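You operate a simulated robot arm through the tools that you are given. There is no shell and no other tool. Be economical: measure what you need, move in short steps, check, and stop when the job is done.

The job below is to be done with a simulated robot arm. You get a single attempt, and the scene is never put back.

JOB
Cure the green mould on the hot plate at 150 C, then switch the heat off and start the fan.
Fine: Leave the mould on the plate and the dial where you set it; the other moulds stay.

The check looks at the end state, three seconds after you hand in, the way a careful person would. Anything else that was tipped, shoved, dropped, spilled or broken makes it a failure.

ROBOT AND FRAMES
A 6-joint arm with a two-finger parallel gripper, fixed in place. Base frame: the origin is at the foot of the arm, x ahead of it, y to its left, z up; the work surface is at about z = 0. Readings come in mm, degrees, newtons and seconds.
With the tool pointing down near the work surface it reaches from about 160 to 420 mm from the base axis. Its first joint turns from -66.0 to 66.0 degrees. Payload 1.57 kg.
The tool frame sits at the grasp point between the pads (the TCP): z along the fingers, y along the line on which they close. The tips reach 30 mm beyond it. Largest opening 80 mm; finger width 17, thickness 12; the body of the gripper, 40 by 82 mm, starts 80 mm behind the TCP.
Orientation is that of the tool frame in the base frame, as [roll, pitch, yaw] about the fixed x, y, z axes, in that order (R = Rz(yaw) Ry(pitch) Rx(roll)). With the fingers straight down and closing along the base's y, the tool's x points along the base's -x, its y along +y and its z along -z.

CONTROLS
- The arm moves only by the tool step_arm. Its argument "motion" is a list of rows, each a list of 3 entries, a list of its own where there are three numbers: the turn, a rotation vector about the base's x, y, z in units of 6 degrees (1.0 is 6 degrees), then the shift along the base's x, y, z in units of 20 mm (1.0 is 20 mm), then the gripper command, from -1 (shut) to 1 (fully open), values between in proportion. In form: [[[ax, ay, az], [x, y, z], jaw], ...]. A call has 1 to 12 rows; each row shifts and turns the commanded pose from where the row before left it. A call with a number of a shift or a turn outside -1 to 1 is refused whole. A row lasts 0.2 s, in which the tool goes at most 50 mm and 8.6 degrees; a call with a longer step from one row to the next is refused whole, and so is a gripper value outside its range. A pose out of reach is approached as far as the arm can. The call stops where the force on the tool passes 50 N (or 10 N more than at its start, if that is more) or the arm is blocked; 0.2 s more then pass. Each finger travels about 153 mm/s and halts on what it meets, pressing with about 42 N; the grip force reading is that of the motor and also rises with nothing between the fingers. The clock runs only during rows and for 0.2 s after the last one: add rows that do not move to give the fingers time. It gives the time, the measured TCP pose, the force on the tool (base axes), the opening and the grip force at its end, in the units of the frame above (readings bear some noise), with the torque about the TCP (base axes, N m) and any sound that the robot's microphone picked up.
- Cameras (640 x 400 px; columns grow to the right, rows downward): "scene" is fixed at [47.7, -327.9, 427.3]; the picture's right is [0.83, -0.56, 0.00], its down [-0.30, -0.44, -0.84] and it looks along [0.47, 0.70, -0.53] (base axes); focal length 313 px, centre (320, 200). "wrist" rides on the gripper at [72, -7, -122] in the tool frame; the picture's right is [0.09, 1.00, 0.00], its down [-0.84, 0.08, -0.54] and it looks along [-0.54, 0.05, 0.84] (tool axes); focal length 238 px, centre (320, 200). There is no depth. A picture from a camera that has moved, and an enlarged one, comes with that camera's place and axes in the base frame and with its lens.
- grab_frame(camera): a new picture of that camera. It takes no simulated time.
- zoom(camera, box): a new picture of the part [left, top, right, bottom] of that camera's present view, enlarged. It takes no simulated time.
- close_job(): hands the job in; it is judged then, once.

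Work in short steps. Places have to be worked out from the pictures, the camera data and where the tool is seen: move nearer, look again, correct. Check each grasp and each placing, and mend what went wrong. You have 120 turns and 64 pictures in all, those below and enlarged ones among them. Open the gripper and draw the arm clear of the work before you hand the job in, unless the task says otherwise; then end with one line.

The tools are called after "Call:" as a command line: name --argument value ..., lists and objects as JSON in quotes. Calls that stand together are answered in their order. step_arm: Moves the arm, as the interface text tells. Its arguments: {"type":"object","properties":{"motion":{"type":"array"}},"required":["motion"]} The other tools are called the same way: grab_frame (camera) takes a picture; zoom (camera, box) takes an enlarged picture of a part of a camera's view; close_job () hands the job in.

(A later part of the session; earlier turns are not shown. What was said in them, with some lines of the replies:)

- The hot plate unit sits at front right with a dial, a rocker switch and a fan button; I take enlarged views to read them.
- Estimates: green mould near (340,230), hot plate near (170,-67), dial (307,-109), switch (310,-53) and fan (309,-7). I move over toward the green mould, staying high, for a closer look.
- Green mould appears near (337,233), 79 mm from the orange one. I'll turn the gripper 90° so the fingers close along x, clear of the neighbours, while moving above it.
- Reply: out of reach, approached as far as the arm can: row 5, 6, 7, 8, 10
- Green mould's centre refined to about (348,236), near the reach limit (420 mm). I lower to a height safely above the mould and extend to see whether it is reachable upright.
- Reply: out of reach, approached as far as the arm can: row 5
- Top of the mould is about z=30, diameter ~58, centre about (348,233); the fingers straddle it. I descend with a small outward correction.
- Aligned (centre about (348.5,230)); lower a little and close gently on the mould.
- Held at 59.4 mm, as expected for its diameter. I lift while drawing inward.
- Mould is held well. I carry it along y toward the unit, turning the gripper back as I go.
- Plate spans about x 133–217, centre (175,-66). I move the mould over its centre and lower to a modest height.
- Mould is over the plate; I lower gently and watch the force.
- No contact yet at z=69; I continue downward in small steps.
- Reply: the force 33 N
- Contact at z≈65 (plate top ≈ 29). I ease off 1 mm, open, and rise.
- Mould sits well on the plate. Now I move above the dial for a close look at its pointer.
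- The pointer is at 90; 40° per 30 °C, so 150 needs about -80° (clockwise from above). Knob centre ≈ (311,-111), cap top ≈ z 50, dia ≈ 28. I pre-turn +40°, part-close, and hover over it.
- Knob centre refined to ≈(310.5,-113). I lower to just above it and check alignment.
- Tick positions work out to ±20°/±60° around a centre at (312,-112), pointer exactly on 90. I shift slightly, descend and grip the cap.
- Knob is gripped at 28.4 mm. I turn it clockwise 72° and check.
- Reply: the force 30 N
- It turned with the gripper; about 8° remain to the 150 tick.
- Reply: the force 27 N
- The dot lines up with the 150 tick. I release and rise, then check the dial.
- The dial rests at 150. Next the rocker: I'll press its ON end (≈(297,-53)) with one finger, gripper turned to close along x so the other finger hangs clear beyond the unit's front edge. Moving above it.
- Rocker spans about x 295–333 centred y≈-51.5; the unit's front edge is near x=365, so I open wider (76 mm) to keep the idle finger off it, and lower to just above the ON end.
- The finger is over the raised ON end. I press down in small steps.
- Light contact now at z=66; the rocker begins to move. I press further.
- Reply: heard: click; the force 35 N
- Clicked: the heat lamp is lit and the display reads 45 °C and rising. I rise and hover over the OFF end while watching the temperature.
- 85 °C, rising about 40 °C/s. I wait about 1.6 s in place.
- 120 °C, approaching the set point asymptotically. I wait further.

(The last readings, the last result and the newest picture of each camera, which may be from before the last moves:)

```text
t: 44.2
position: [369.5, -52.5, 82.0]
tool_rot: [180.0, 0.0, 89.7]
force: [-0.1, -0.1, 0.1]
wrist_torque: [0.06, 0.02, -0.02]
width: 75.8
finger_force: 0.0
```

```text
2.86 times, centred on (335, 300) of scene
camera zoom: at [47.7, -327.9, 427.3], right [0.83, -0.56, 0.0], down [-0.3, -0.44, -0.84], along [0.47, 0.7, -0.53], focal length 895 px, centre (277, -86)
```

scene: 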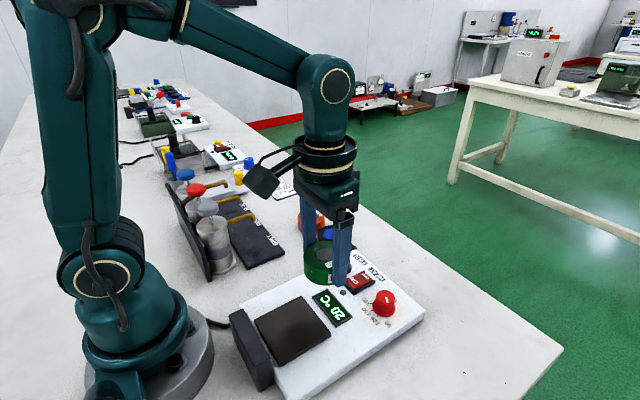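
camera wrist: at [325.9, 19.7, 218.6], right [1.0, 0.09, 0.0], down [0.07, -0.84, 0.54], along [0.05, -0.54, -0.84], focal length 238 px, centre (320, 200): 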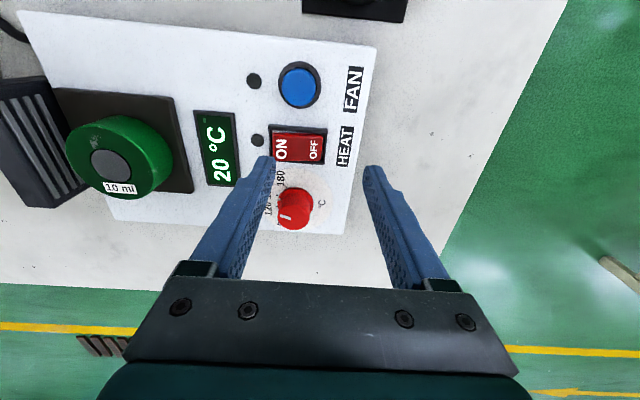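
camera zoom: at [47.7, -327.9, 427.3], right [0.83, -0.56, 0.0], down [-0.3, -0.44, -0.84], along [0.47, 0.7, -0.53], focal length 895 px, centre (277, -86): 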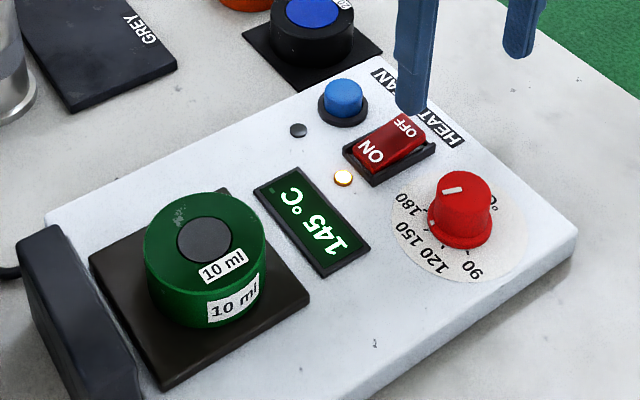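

145 °C now. I keep waiting, listening for any signal.

Call:
step_arm --motion '[[[0, 0, 0], [0, 0, 0], 0.9], [[0, 0, 0], [0, 0, 0], 0.9], [[0, 0, 0], [0, 0, 0], 0.9], [[0, 0, 0], [0, 0, 0], 0.9], [[0, 0, 0], [0, 0, 0], 0.9], [[0, 0, 0], [0, 0, 0], 0.9], [[0, 0, 0], [0, 0, 0], 0.9], [[0, 0, 0], [0, 0, 0], 0.9], [[0, 0, 0], [0, 0, 0], 0.9], [[0, 0, 0], [0, 0, 0], 0.9], [[0, 0, 0], [0, 0, 0], 0.9], [[0, 0, 0], [0, 0, 0], 0.9]]'

Call:
step_arm --motion '[[[0, 0, 0], [0, 0, 0], 0.9], [[0, 0, 0], [0, 0, 0], 0.9], [[0, 0, 0], [0, 0, 0], 0.9], [[0, 0, 0], [0, 0, 0], 0.9], [[0, 0, 0], [0, 0, 0], 0.9], [[0, 0, 0], [0, 0, 0], 0.9], [[0, 0, 0], [0, 0, 0], 0.9], [[0, 0, 0], [0, 0, 0], 0.9], [[0, 0, 0], [0, 0, 0], 0.9], [[0, 0, 0], [0, 0, 0], 0.9], [[0, 0, 0], [0, 0, 0], 0.9], [[0, 0, 0], [0, 0, 0], 0.9]]'

Call:
zoom --camera "scene" --box '[230, 230, 440, 370]'

```text
t: 46.8
position: [369.0, -52.6, 82.3]
tool_rot: [180.0, -0.1, 89.7]
force: [-0.5, -0.5, -0.4]
wrist_torque: [-0.03, 0.02, -0.02]
width: 76.1
finger_force: 0.1
```

```text
t: 49.4
position: [369.3, -52.5, 81.7]
tool_rot: [180.0, 0.0, 89.6]
force: [0.1, 0.4, 0.2]
wrist_torque: [-0.01, 0.0, -0.02]
width: 75.9
finger_force: 0.0
```

```text
2.86 times, centred on (335, 300) of scene
camera zoom: at [47.7, -327.9, 427.3], right [0.83, -0.56, 0.0], down [-0.3, -0.44, -0.84], along [0.47, 0.7, -0.53], focal length 895 px, centre (277, -86)
```

zoom: 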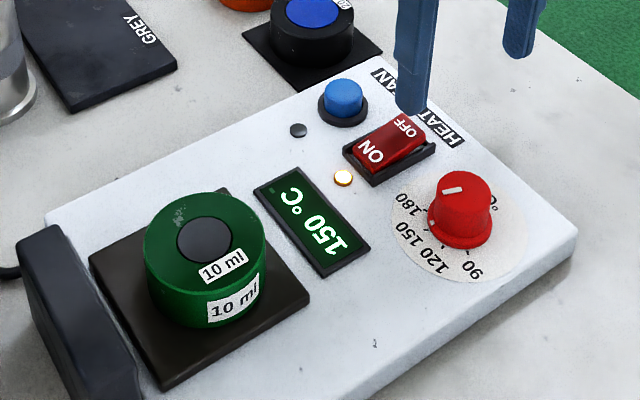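

150 °C reached. I hold for the cure, watching the mould and listening.

Call:
step_arm --motion '[[[0, 0, 0], [0, 0, 0], 0.9], [[0, 0, 0], [0, 0, 0], 0.9], [[0, 0, 0], [0, 0, 0], 0.9], [[0, 0, 0], [0, 0, 0], 0.9], [[0, 0, 0], [0, 0, 0], 0.9], [[0, 0, 0], [0, 0, 0], 0.9], [[0, 0, 0], [0, 0, 0], 0.9], [[0, 0, 0], [0, 0, 0], 0.9], [[0, 0, 0], [0, 0, 0], 0.9], [[0, 0, 0], [0, 0, 0], 0.9], [[0, 0, 0], [0, 0, 0], 0.9], [[0, 0, 0], [0, 0, 0], 0.9]]'

Call:
step_arm --motion '[[[0, 0, 0], [0, 0, 0], 0.9], [[0, 0, 0], [0, 0, 0], 0.9], [[0, 0, 0], [0, 0, 0], 0.9], [[0, 0, 0], [0, 0, 0], 0.9], [[0, 0, 0], [0, 0, 0], 0.9], [[0, 0, 0], [0, 0, 0], 0.9], [[0, 0, 0], [0, 0, 0], 0.9], [[0, 0, 0], [0, 0, 0], 0.9], [[0, 0, 0], [0, 0, 0], 0.9], [[0, 0, 0], [0, 0, 0], 0.9], [[0, 0, 0], [0, 0, 0], 0.9], [[0, 0, 0], [0, 0, 0], 0.9]]'

Call:
zoom --camera "scene" --box '[230, 230, 440, 370]'

```text
t: 52.0
position: [368.5, -51.7, 82.3]
tool_rot: [179.9, 0.0, 89.6]
force: [0.6, 0.0, 0.9]
wrist_torque: [0.0, -0.03, 0.01]
width: 75.8
finger_force: 0.0
```

```text
t: 54.6
position: [370.1, -52.9, 82.2]
tool_rot: [179.9, 0.0, 89.6]
force: [0.5, 0.5, 0.2]
wrist_torque: [0.0, -0.03, 0.01]
width: 75.9
finger_force: 0.0
```

```text
2.86 times, centred on (335, 300) of scene
camera zoom: at [47.7, -327.9, 427.3], right [0.83, -0.56, 0.0], down [-0.3, -0.44, -0.84], along [0.47, 0.7, -0.53], focal length 895 px, centre (277, -86)
```

zoom: 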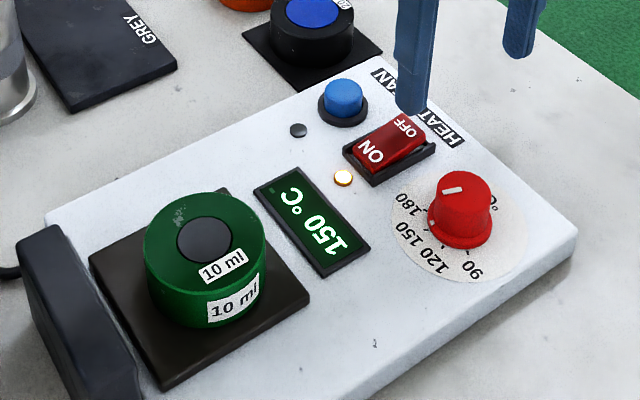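

No change or signal yet; I hold the cure some 10 s more to be safe.

Call:
step_arm --motion '[[[0, 0, 0], [0, 0, 0], 0.9], [[0, 0, 0], [0, 0, 0], 0.9], [[0, 0, 0], [0, 0, 0], 0.9], [[0, 0, 0], [0, 0, 0], 0.9], [[0, 0, 0], [0, 0, 0], 0.9], [[0, 0, 0], [0, 0, 0], 0.9], [[0, 0, 0], [0, 0, 0], 0.9], [[0, 0, 0], [0, 0, 0], 0.9], [[0, 0, 0], [0, 0, 0], 0.9], [[0, 0, 0], [0, 0, 0], 0.9], [[0, 0, 0], [0, 0, 0], 0.9], [[0, 0, 0], [0, 0, 0], 0.9]]'

Call:
step_arm --motion '[[[0, 0, 0], [0, 0, 0], 0.9], [[0, 0, 0], [0, 0, 0], 0.9], [[0, 0, 0], [0, 0, 0], 0.9], [[0, 0, 0], [0, 0, 0], 0.9], [[0, 0, 0], [0, 0, 0], 0.9], [[0, 0, 0], [0, 0, 0], 0.9], [[0, 0, 0], [0, 0, 0], 0.9], [[0, 0, 0], [0, 0, 0], 0.9], [[0, 0, 0], [0, 0, 0], 0.9], [[0, 0, 0], [0, 0, 0], 0.9], [[0, 0, 0], [0, 0, 0], 0.9], [[0, 0, 0], [0, 0, 0], 0.9]]'

Call:
step_arm --motion '[[[0, 0, 0], [0, 0, 0], 0.9], [[0, 0, 0], [0, 0, 0], 0.9], [[0, 0, 0], [0, 0, 0], 0.9], [[0, 0, 0], [0, 0, 0], 0.9], [[0, 0, 0], [0, 0, 0], 0.9], [[0, 0, 0], [0, 0, 0], 0.9], [[0, 0, 0], [0, 0, 0], 0.9], [[0, 0, 0], [0, 0, 0], 0.9], [[0, 0, 0], [0, 0, 0], 0.9], [[0, 0, 0], [0, 0, 0], 0.9], [[0, 0, 0], [0, 0, 0], 0.9], [[0, 0, 0], [0, 0, 0], 0.9]]'

Call:
step_arm --motion '[[[0, 0, 0], [0, 0, 0], 0.9], [[0, 0, 0], [0, 0, 0], 0.9], [[0, 0, 0], [0, 0, 0], 0.9], [[0, 0, 0], [0, 0, 0], 0.9], [[0, 0, 0], [0, 0, 0], 0.9], [[0, 0, 0], [0, 0, 0], 0.9], [[0, 0, 0], [0, 0, 0], 0.9], [[0, 0, 0], [0, 0, 0], 0.9], [[0, 0, 0], [0, 0, 0], 0.9], [[0, 0, 0], [0, 0, 0], 0.9], [[0, 0, 0], [0, 0, 0], 0.9], [[0, 0, 0], [0, 0, 0], 0.9]]'

Call:
zoom --camera "scene" --box '[230, 230, 440, 370]'

Call:
zoom --camera "wrist" --box '[150, 80, 350, 230]'

```text
t: 57.2
position: [370.2, -52.2, 81.4]
tool_rot: [180.0, 0.0, 89.7]
force: [0.0, 0.4, -1.2]
wrist_torque: [-0.02, 0.0, 0.02]
width: 76.1
finger_force: 0.1
```

```text
t: 59.8
position: [370.1, -52.5, 82.2]
tool_rot: [-180.0, 0.0, 89.7]
force: [-0.7, 0.6, 0.7]
wrist_torque: [0.01, 0.01, -0.03]
width: 76.2
finger_force: 0.1
```

```text
t: 62.4
position: [369.6, -52.6, 81.7]
tool_rot: [180.0, 0.0, 89.8]
force: [0.2, 0.5, 0.7]
wrist_torque: [0.01, 0.02, -0.02]
width: 75.8
finger_force: 0.1
```

```text
t: 65.0
position: [370.2, -51.7, 82.6]
tool_rot: [180.0, 0.0, 89.7]
force: [0.4, 0.1, -0.8]
wrist_torque: [0.01, 0.03, 0.0]
width: 75.9
finger_force: 0.0
```

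```text
2.86 times, centred on (335, 300) of scene
camera zoom: at [47.7, -327.9, 427.3], right [0.83, -0.56, 0.0], down [-0.3, -0.44, -0.84], along [0.47, 0.7, -0.53], focal length 895 px, centre (277, -86)
```

zoom: 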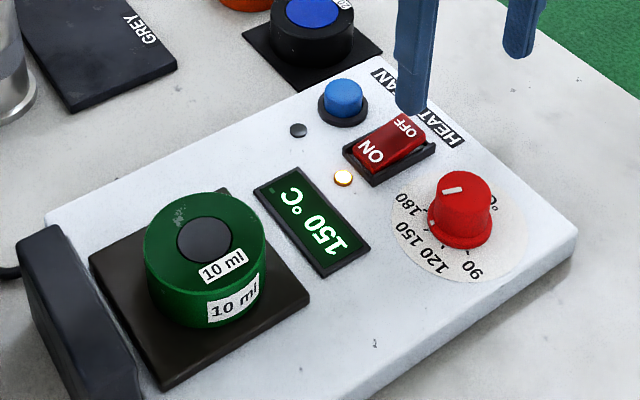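

```text
2.67 times, centred on (250, 155) of wrist
camera zoom: at [363.7, 20.2, 204.1], right [1.0, 0.09, 0.0], down [0.07, -0.84, 0.54], along [0.05, -0.54, -0.84], focal length 636 px, centre (507, 320)
```

zoom: 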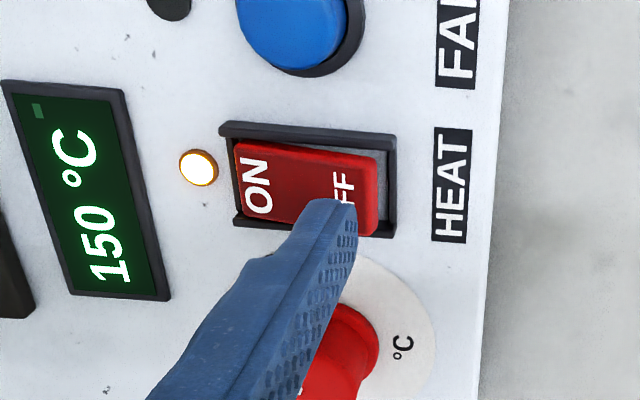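

There's a small mark in the display's corner; I check whether it signals anything.

Call:
zoom --camera "wrist" --box '[145, 100, 225, 200]'

```text
4.00 times, centred on (185, 150) of wrist
camera zoom: at [363.7, 20.2, 204.1], right [1.0, 0.09, 0.0], down [0.07, -0.84, 0.54], along [0.05, -0.54, -0.84], focal length 953 px, centre (860, 400)
```

zoom: 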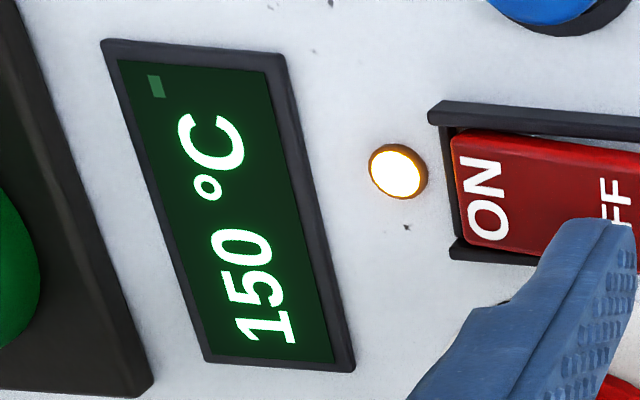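

It is the same mark as at the start, so decoration. The mould has had ~16 s at 150 °C; I now press the OFF end.

Call:
step_arm --motion '[[[0, 0, 0], [0, 0.03, -0.4], 0.9], [[0, 0, 0], [0, 0, -0.25], 0.9], [[0, 0, 0], [0, 0, -0.15], 0.9], [[0, 0, 0], [0, 0, -0.1], 0.9]]'

```text
t: 66.0
position: [369.5, -51.3, 63.8]
tool_rot: [-180.0, 0.0, 89.7]
force: [-0.4, 0.9, -0.1]
wrist_torque: [-0.03, 0.01, -0.03]
width: 76.0
finger_force: 0.1
```

No contact yet; I check where the fingertip is before going lower.

Call:
zoom --camera "scene" --box '[320, 230, 440, 320]'

```text
4.44 times, centred on (380, 275) of scene
camera zoom: at [47.7, -327.9, 427.3], right [0.83, -0.56, 0.0], down [-0.3, -0.44, -0.84], along [0.47, 0.7, -0.53], focal length 1392 px, centre (53, -133)
```

zoom: 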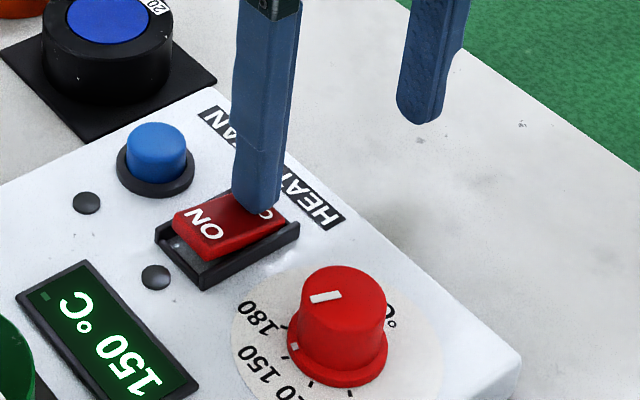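

The heat lamp is out and the rocker has tipped to OFF already. I lift and check, heading toward the fan button.

Call:
step_arm --motion '[[[0, 0, 0], [0, 0, 0.8], 0.9], [[0, 0, 0], [0, 0, 1], 0.9], [[0, 0, 0], [-0.6, 0.6, 0.3], 0.5], [[0, 0, 0], [-0.8, 0.6, 0], 0], [[0, 0, 0], [-0.8, 0.5, 0], -0.5], [[0, 0, 0], [-0.8, 0.5, 0], -1], [[0, 0, 0], [0, 0, 0], -1], [[0, 0, 0], [0, 0, 0], -1]]'

Call:
grab_frame --camera "wrist"

Call:
zoom --camera "scene" --box '[230, 230, 440, 370]'

```text
t: 67.8
position: [309.7, -7.0, 106.0]
tool_rot: [-180.0, 0.0, 89.7]
force: [0.4, -0.1, -0.9]
wrist_torque: [0.02, 0.01, 0.02]
width: 0.2
finger_force: 22.0
```

```text
19 pictures are left
camera wrist: at [303.4, 64.9, 228.3], right [1.0, 0.09, 0.0], down [0.07, -0.84, 0.54], along [0.05, -0.54, -0.84], focal length 238 px, centre (320, 200)
```

wrist: 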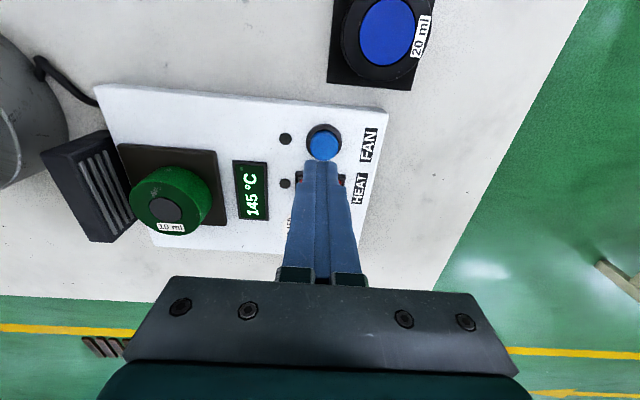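

```text
2.86 times, centred on (335, 300) of scene
camera zoom: at [47.7, -327.9, 427.3], right [0.83, -0.56, 0.0], down [-0.3, -0.44, -0.84], along [0.47, 0.7, -0.53], focal length 895 px, centre (277, -86)
```

zoom: 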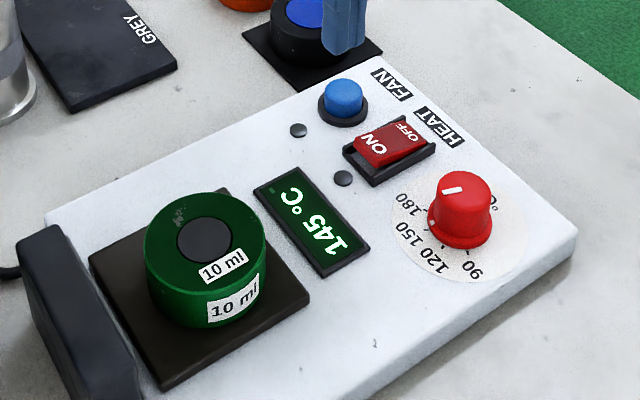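

Heat is off and it's cooling (145 °C). Fan button estimate ≈(309,-7), where the closed fingers already are; I descend to just above and check.

Call:
step_arm --motion '[[[0, 0, 0], [0, 0, -0.6], -1], [[0, 0, 0], [0, 0, -0.6], -1], [[0, 0, 0], [0, 0, 0], -1]]'

Call:
zoom --camera "scene" --box '[310, 220, 410, 300]'

Call:
zoom --camera "wrist" --box '[260, 100, 380, 200]'

```text
t: 68.6
position: [309.8, -7.0, 82.2]
tool_rot: [180.0, 0.0, 89.8]
force: [0.1, 0.3, -0.5]
wrist_torque: [0.0, 0.02, -0.02]
width: 0.1
finger_force: 21.0
```

```text
5.00 times, centred on (360, 260) of scene
camera zoom: at [47.7, -327.9, 427.3], right [0.83, -0.56, 0.0], down [-0.3, -0.44, -0.84], along [0.47, 0.7, -0.53], focal length 1566 px, centre (120, -100)
```

zoom: 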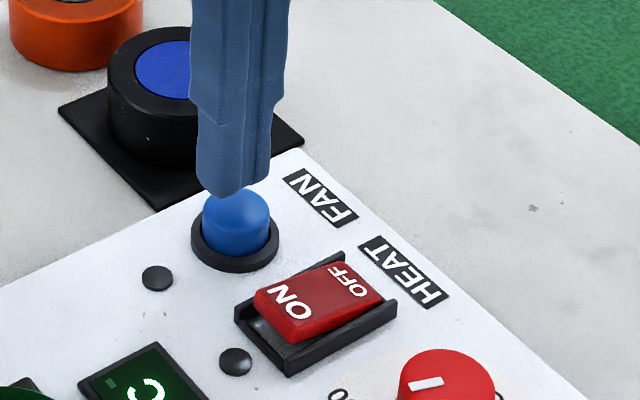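

```text
4.00 times, centred on (320, 150) of wrist
camera zoom: at [303.9, 65.3, 204.1], right [1.0, 0.09, 0.0], down [0.07, -0.84, 0.54], along [0.05, -0.54, -0.84], focal length 953 px, centre (320, 400)
```

zoom: 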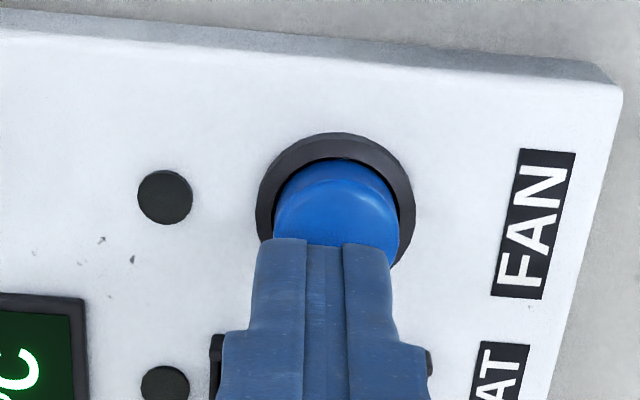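

Fingers are nearly over the button; I nudge +3 mm x, +2 mm y and press down in small steps.

Call:
step_arm --motion '[[[0, 0, 0], [0.15, 0.1, -0.2], -1], [[0, 0, 0], [0, 0, -0.2], -1], [[0, 0, 0], [0, 0, -0.1], -1], [[0, 0, 0], [0, 0, -0.1], -1]]'

Call:
zoom --camera "scene" --box '[310, 220, 410, 300]'

```text
t: 69.6
position: [313.0, -5.8, 69.3]
tool_rot: [180.0, 0.1, 89.7]
force: [0.1, -0.4, 0.2]
wrist_torque: [-0.01, -0.01, 0.01]
width: 0.1
finger_force: 21.2
```

```text
5.00 times, centred on (360, 260) of scene
camera zoom: at [47.7, -327.9, 427.3], right [0.83, -0.56, 0.0], down [-0.3, -0.44, -0.84], along [0.47, 0.7, -0.53], focal length 1566 px, centre (120, -100)
```

zoom: 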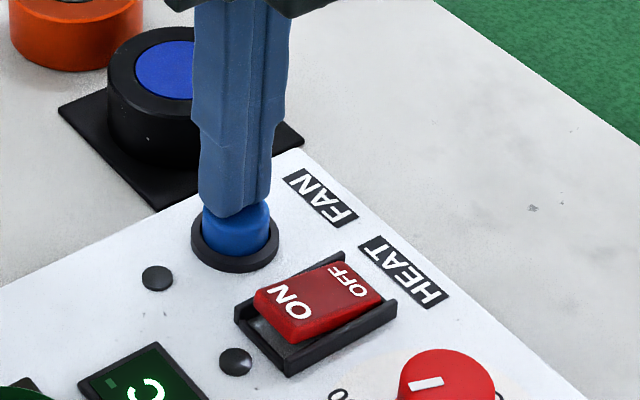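

Still just above or touching the cap; press further, a single continuous push.

Call:
step_arm --motion '[[[0, 0, 0], [0, 0, -0.1], -1], [[0, 0, 0], [0, 0, -0.1], -1]]'

Call:
zoom --camera "scene" --box '[310, 220, 410, 300]'

```text
t: 70.2
position: [313.2, -5.1, 67.5]
tool_rot: [179.9, 0.1, 89.7]
force: [0.0, 1.1, 1.5]
wrist_torque: [0.02, 0.01, 0.0]
width: 0.1
finger_force: 21.5
```

```text
5.00 times, centred on (360, 260) of scene
camera zoom: at [47.7, -327.9, 427.3], right [0.83, -0.56, 0.0], down [-0.3, -0.44, -0.84], along [0.47, 0.7, -0.53], focal length 1566 px, centre (120, -100)
```

zoom: 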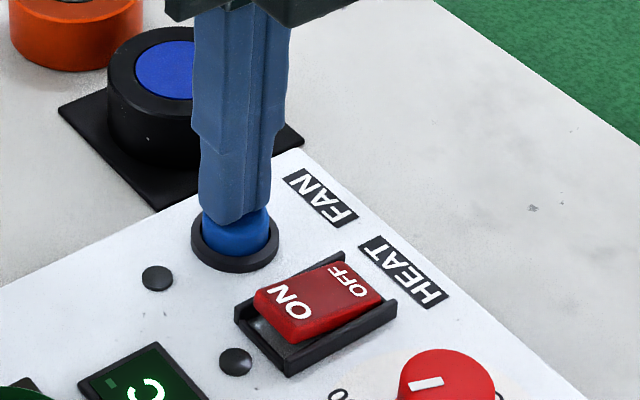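

Light contact force appears; I continue pressing, watching for a click.

Call:
step_arm --motion '[[[0, 0, 0], [0, 0, -0.1], -1], [[0, 0, 0], [0, 0, 0], -1]]'

Call:
zoom --camera "scene" --box '[310, 220, 410, 300]'

```text
t: 70.8
position: [313.2, -6.1, 64.0]
tool_rot: [-179.9, 0.0, 89.7]
force: [1.5, -0.4, 1.9]
wrist_torque: [0.03, -0.07, -0.01]
width: 0.0
finger_force: 21.1
heard: click
```

```text
5.00 times, centred on (360, 260) of scene
camera zoom: at [47.7, -327.9, 427.3], right [0.83, -0.56, 0.0], down [-0.3, -0.44, -0.84], along [0.47, 0.7, -0.53], focal length 1566 px, centre (120, -100)
```

zoom: 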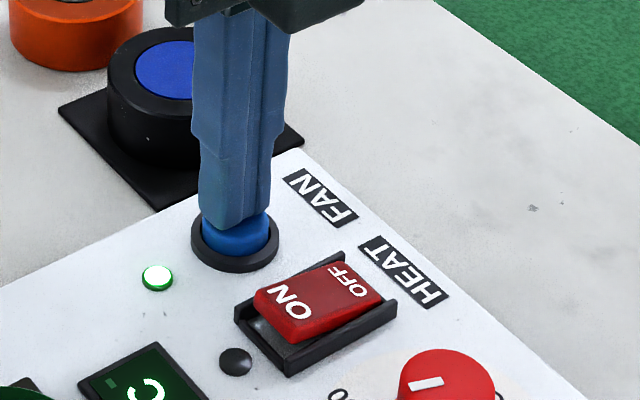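

Click, and the green fan lamp is lit. I rise straight up and draw clear, then open the gripper.

Call:
step_arm --motion '[[[0, 0, 0], [0, 0, 0.5], -1], [[0, 0, 0], [0, 0, 1], -1], [[0, 0, 0], [0, 0, 1], -1], [[0, 0, 0], [0, 0, 1], -1], [[0, 0, 0], [-0.5, 0, 1], 0], [[0, 0, 0], [-0.5, 0, 1], 1], [[0, 0, 0], [0, 0.5, 1], 1], [[0, 0, 0], [0, 0.5, 0], 1], [[0, 0, 0], [0, 0, 0], 1]]'

Call:
grab_frame --camera "scene"

Call:
zoom --camera "scene" --box '[230, 230, 440, 370]'

```text
t: 72.8
position: [292.7, 15.4, 194.7]
tool_rot: [180.0, 0.1, 89.7]
force: [-0.3, 0.3, -1.0]
wrist_torque: [-0.04, 0.03, 0.04]
width: 80.0
finger_force: 0.1
```

```text
12 pictures are left
```

scene: 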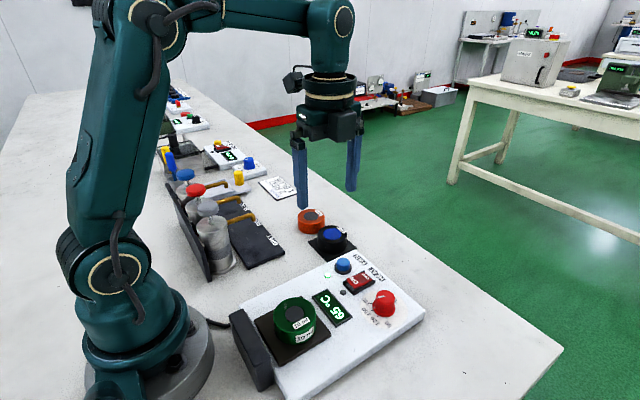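

```text
2.86 times, centred on (335, 300) of scene
camera zoom: at [47.7, -327.9, 427.3], right [0.83, -0.56, 0.0], down [-0.3, -0.44, -0.84], along [0.47, 0.7, -0.53], focal length 895 px, centre (277, -86)
```

zoom: 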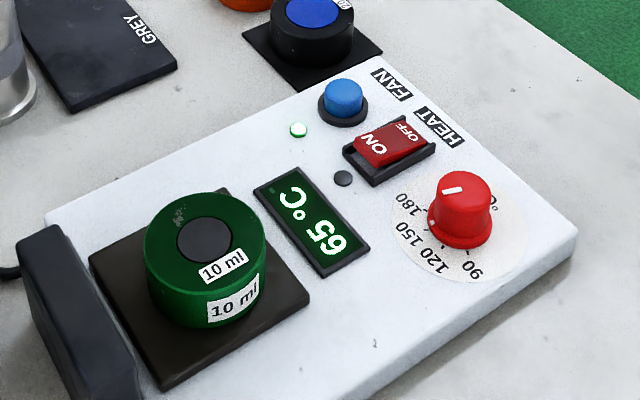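

The fan lamp is lit, the heat lamp is out and the plate reads 65 °C. The mould is on the plate, the dial is still at 150, the other moulds are untouched and the arm is clear, so I hand in.

Call:
close_job

```text
The job is handed in.
```

I put the green mould on the plate and held it at 150 °C for about 16 s (my choice, as no cure time was given and the unit gave no done signal), then switched the heat off and started the fan.
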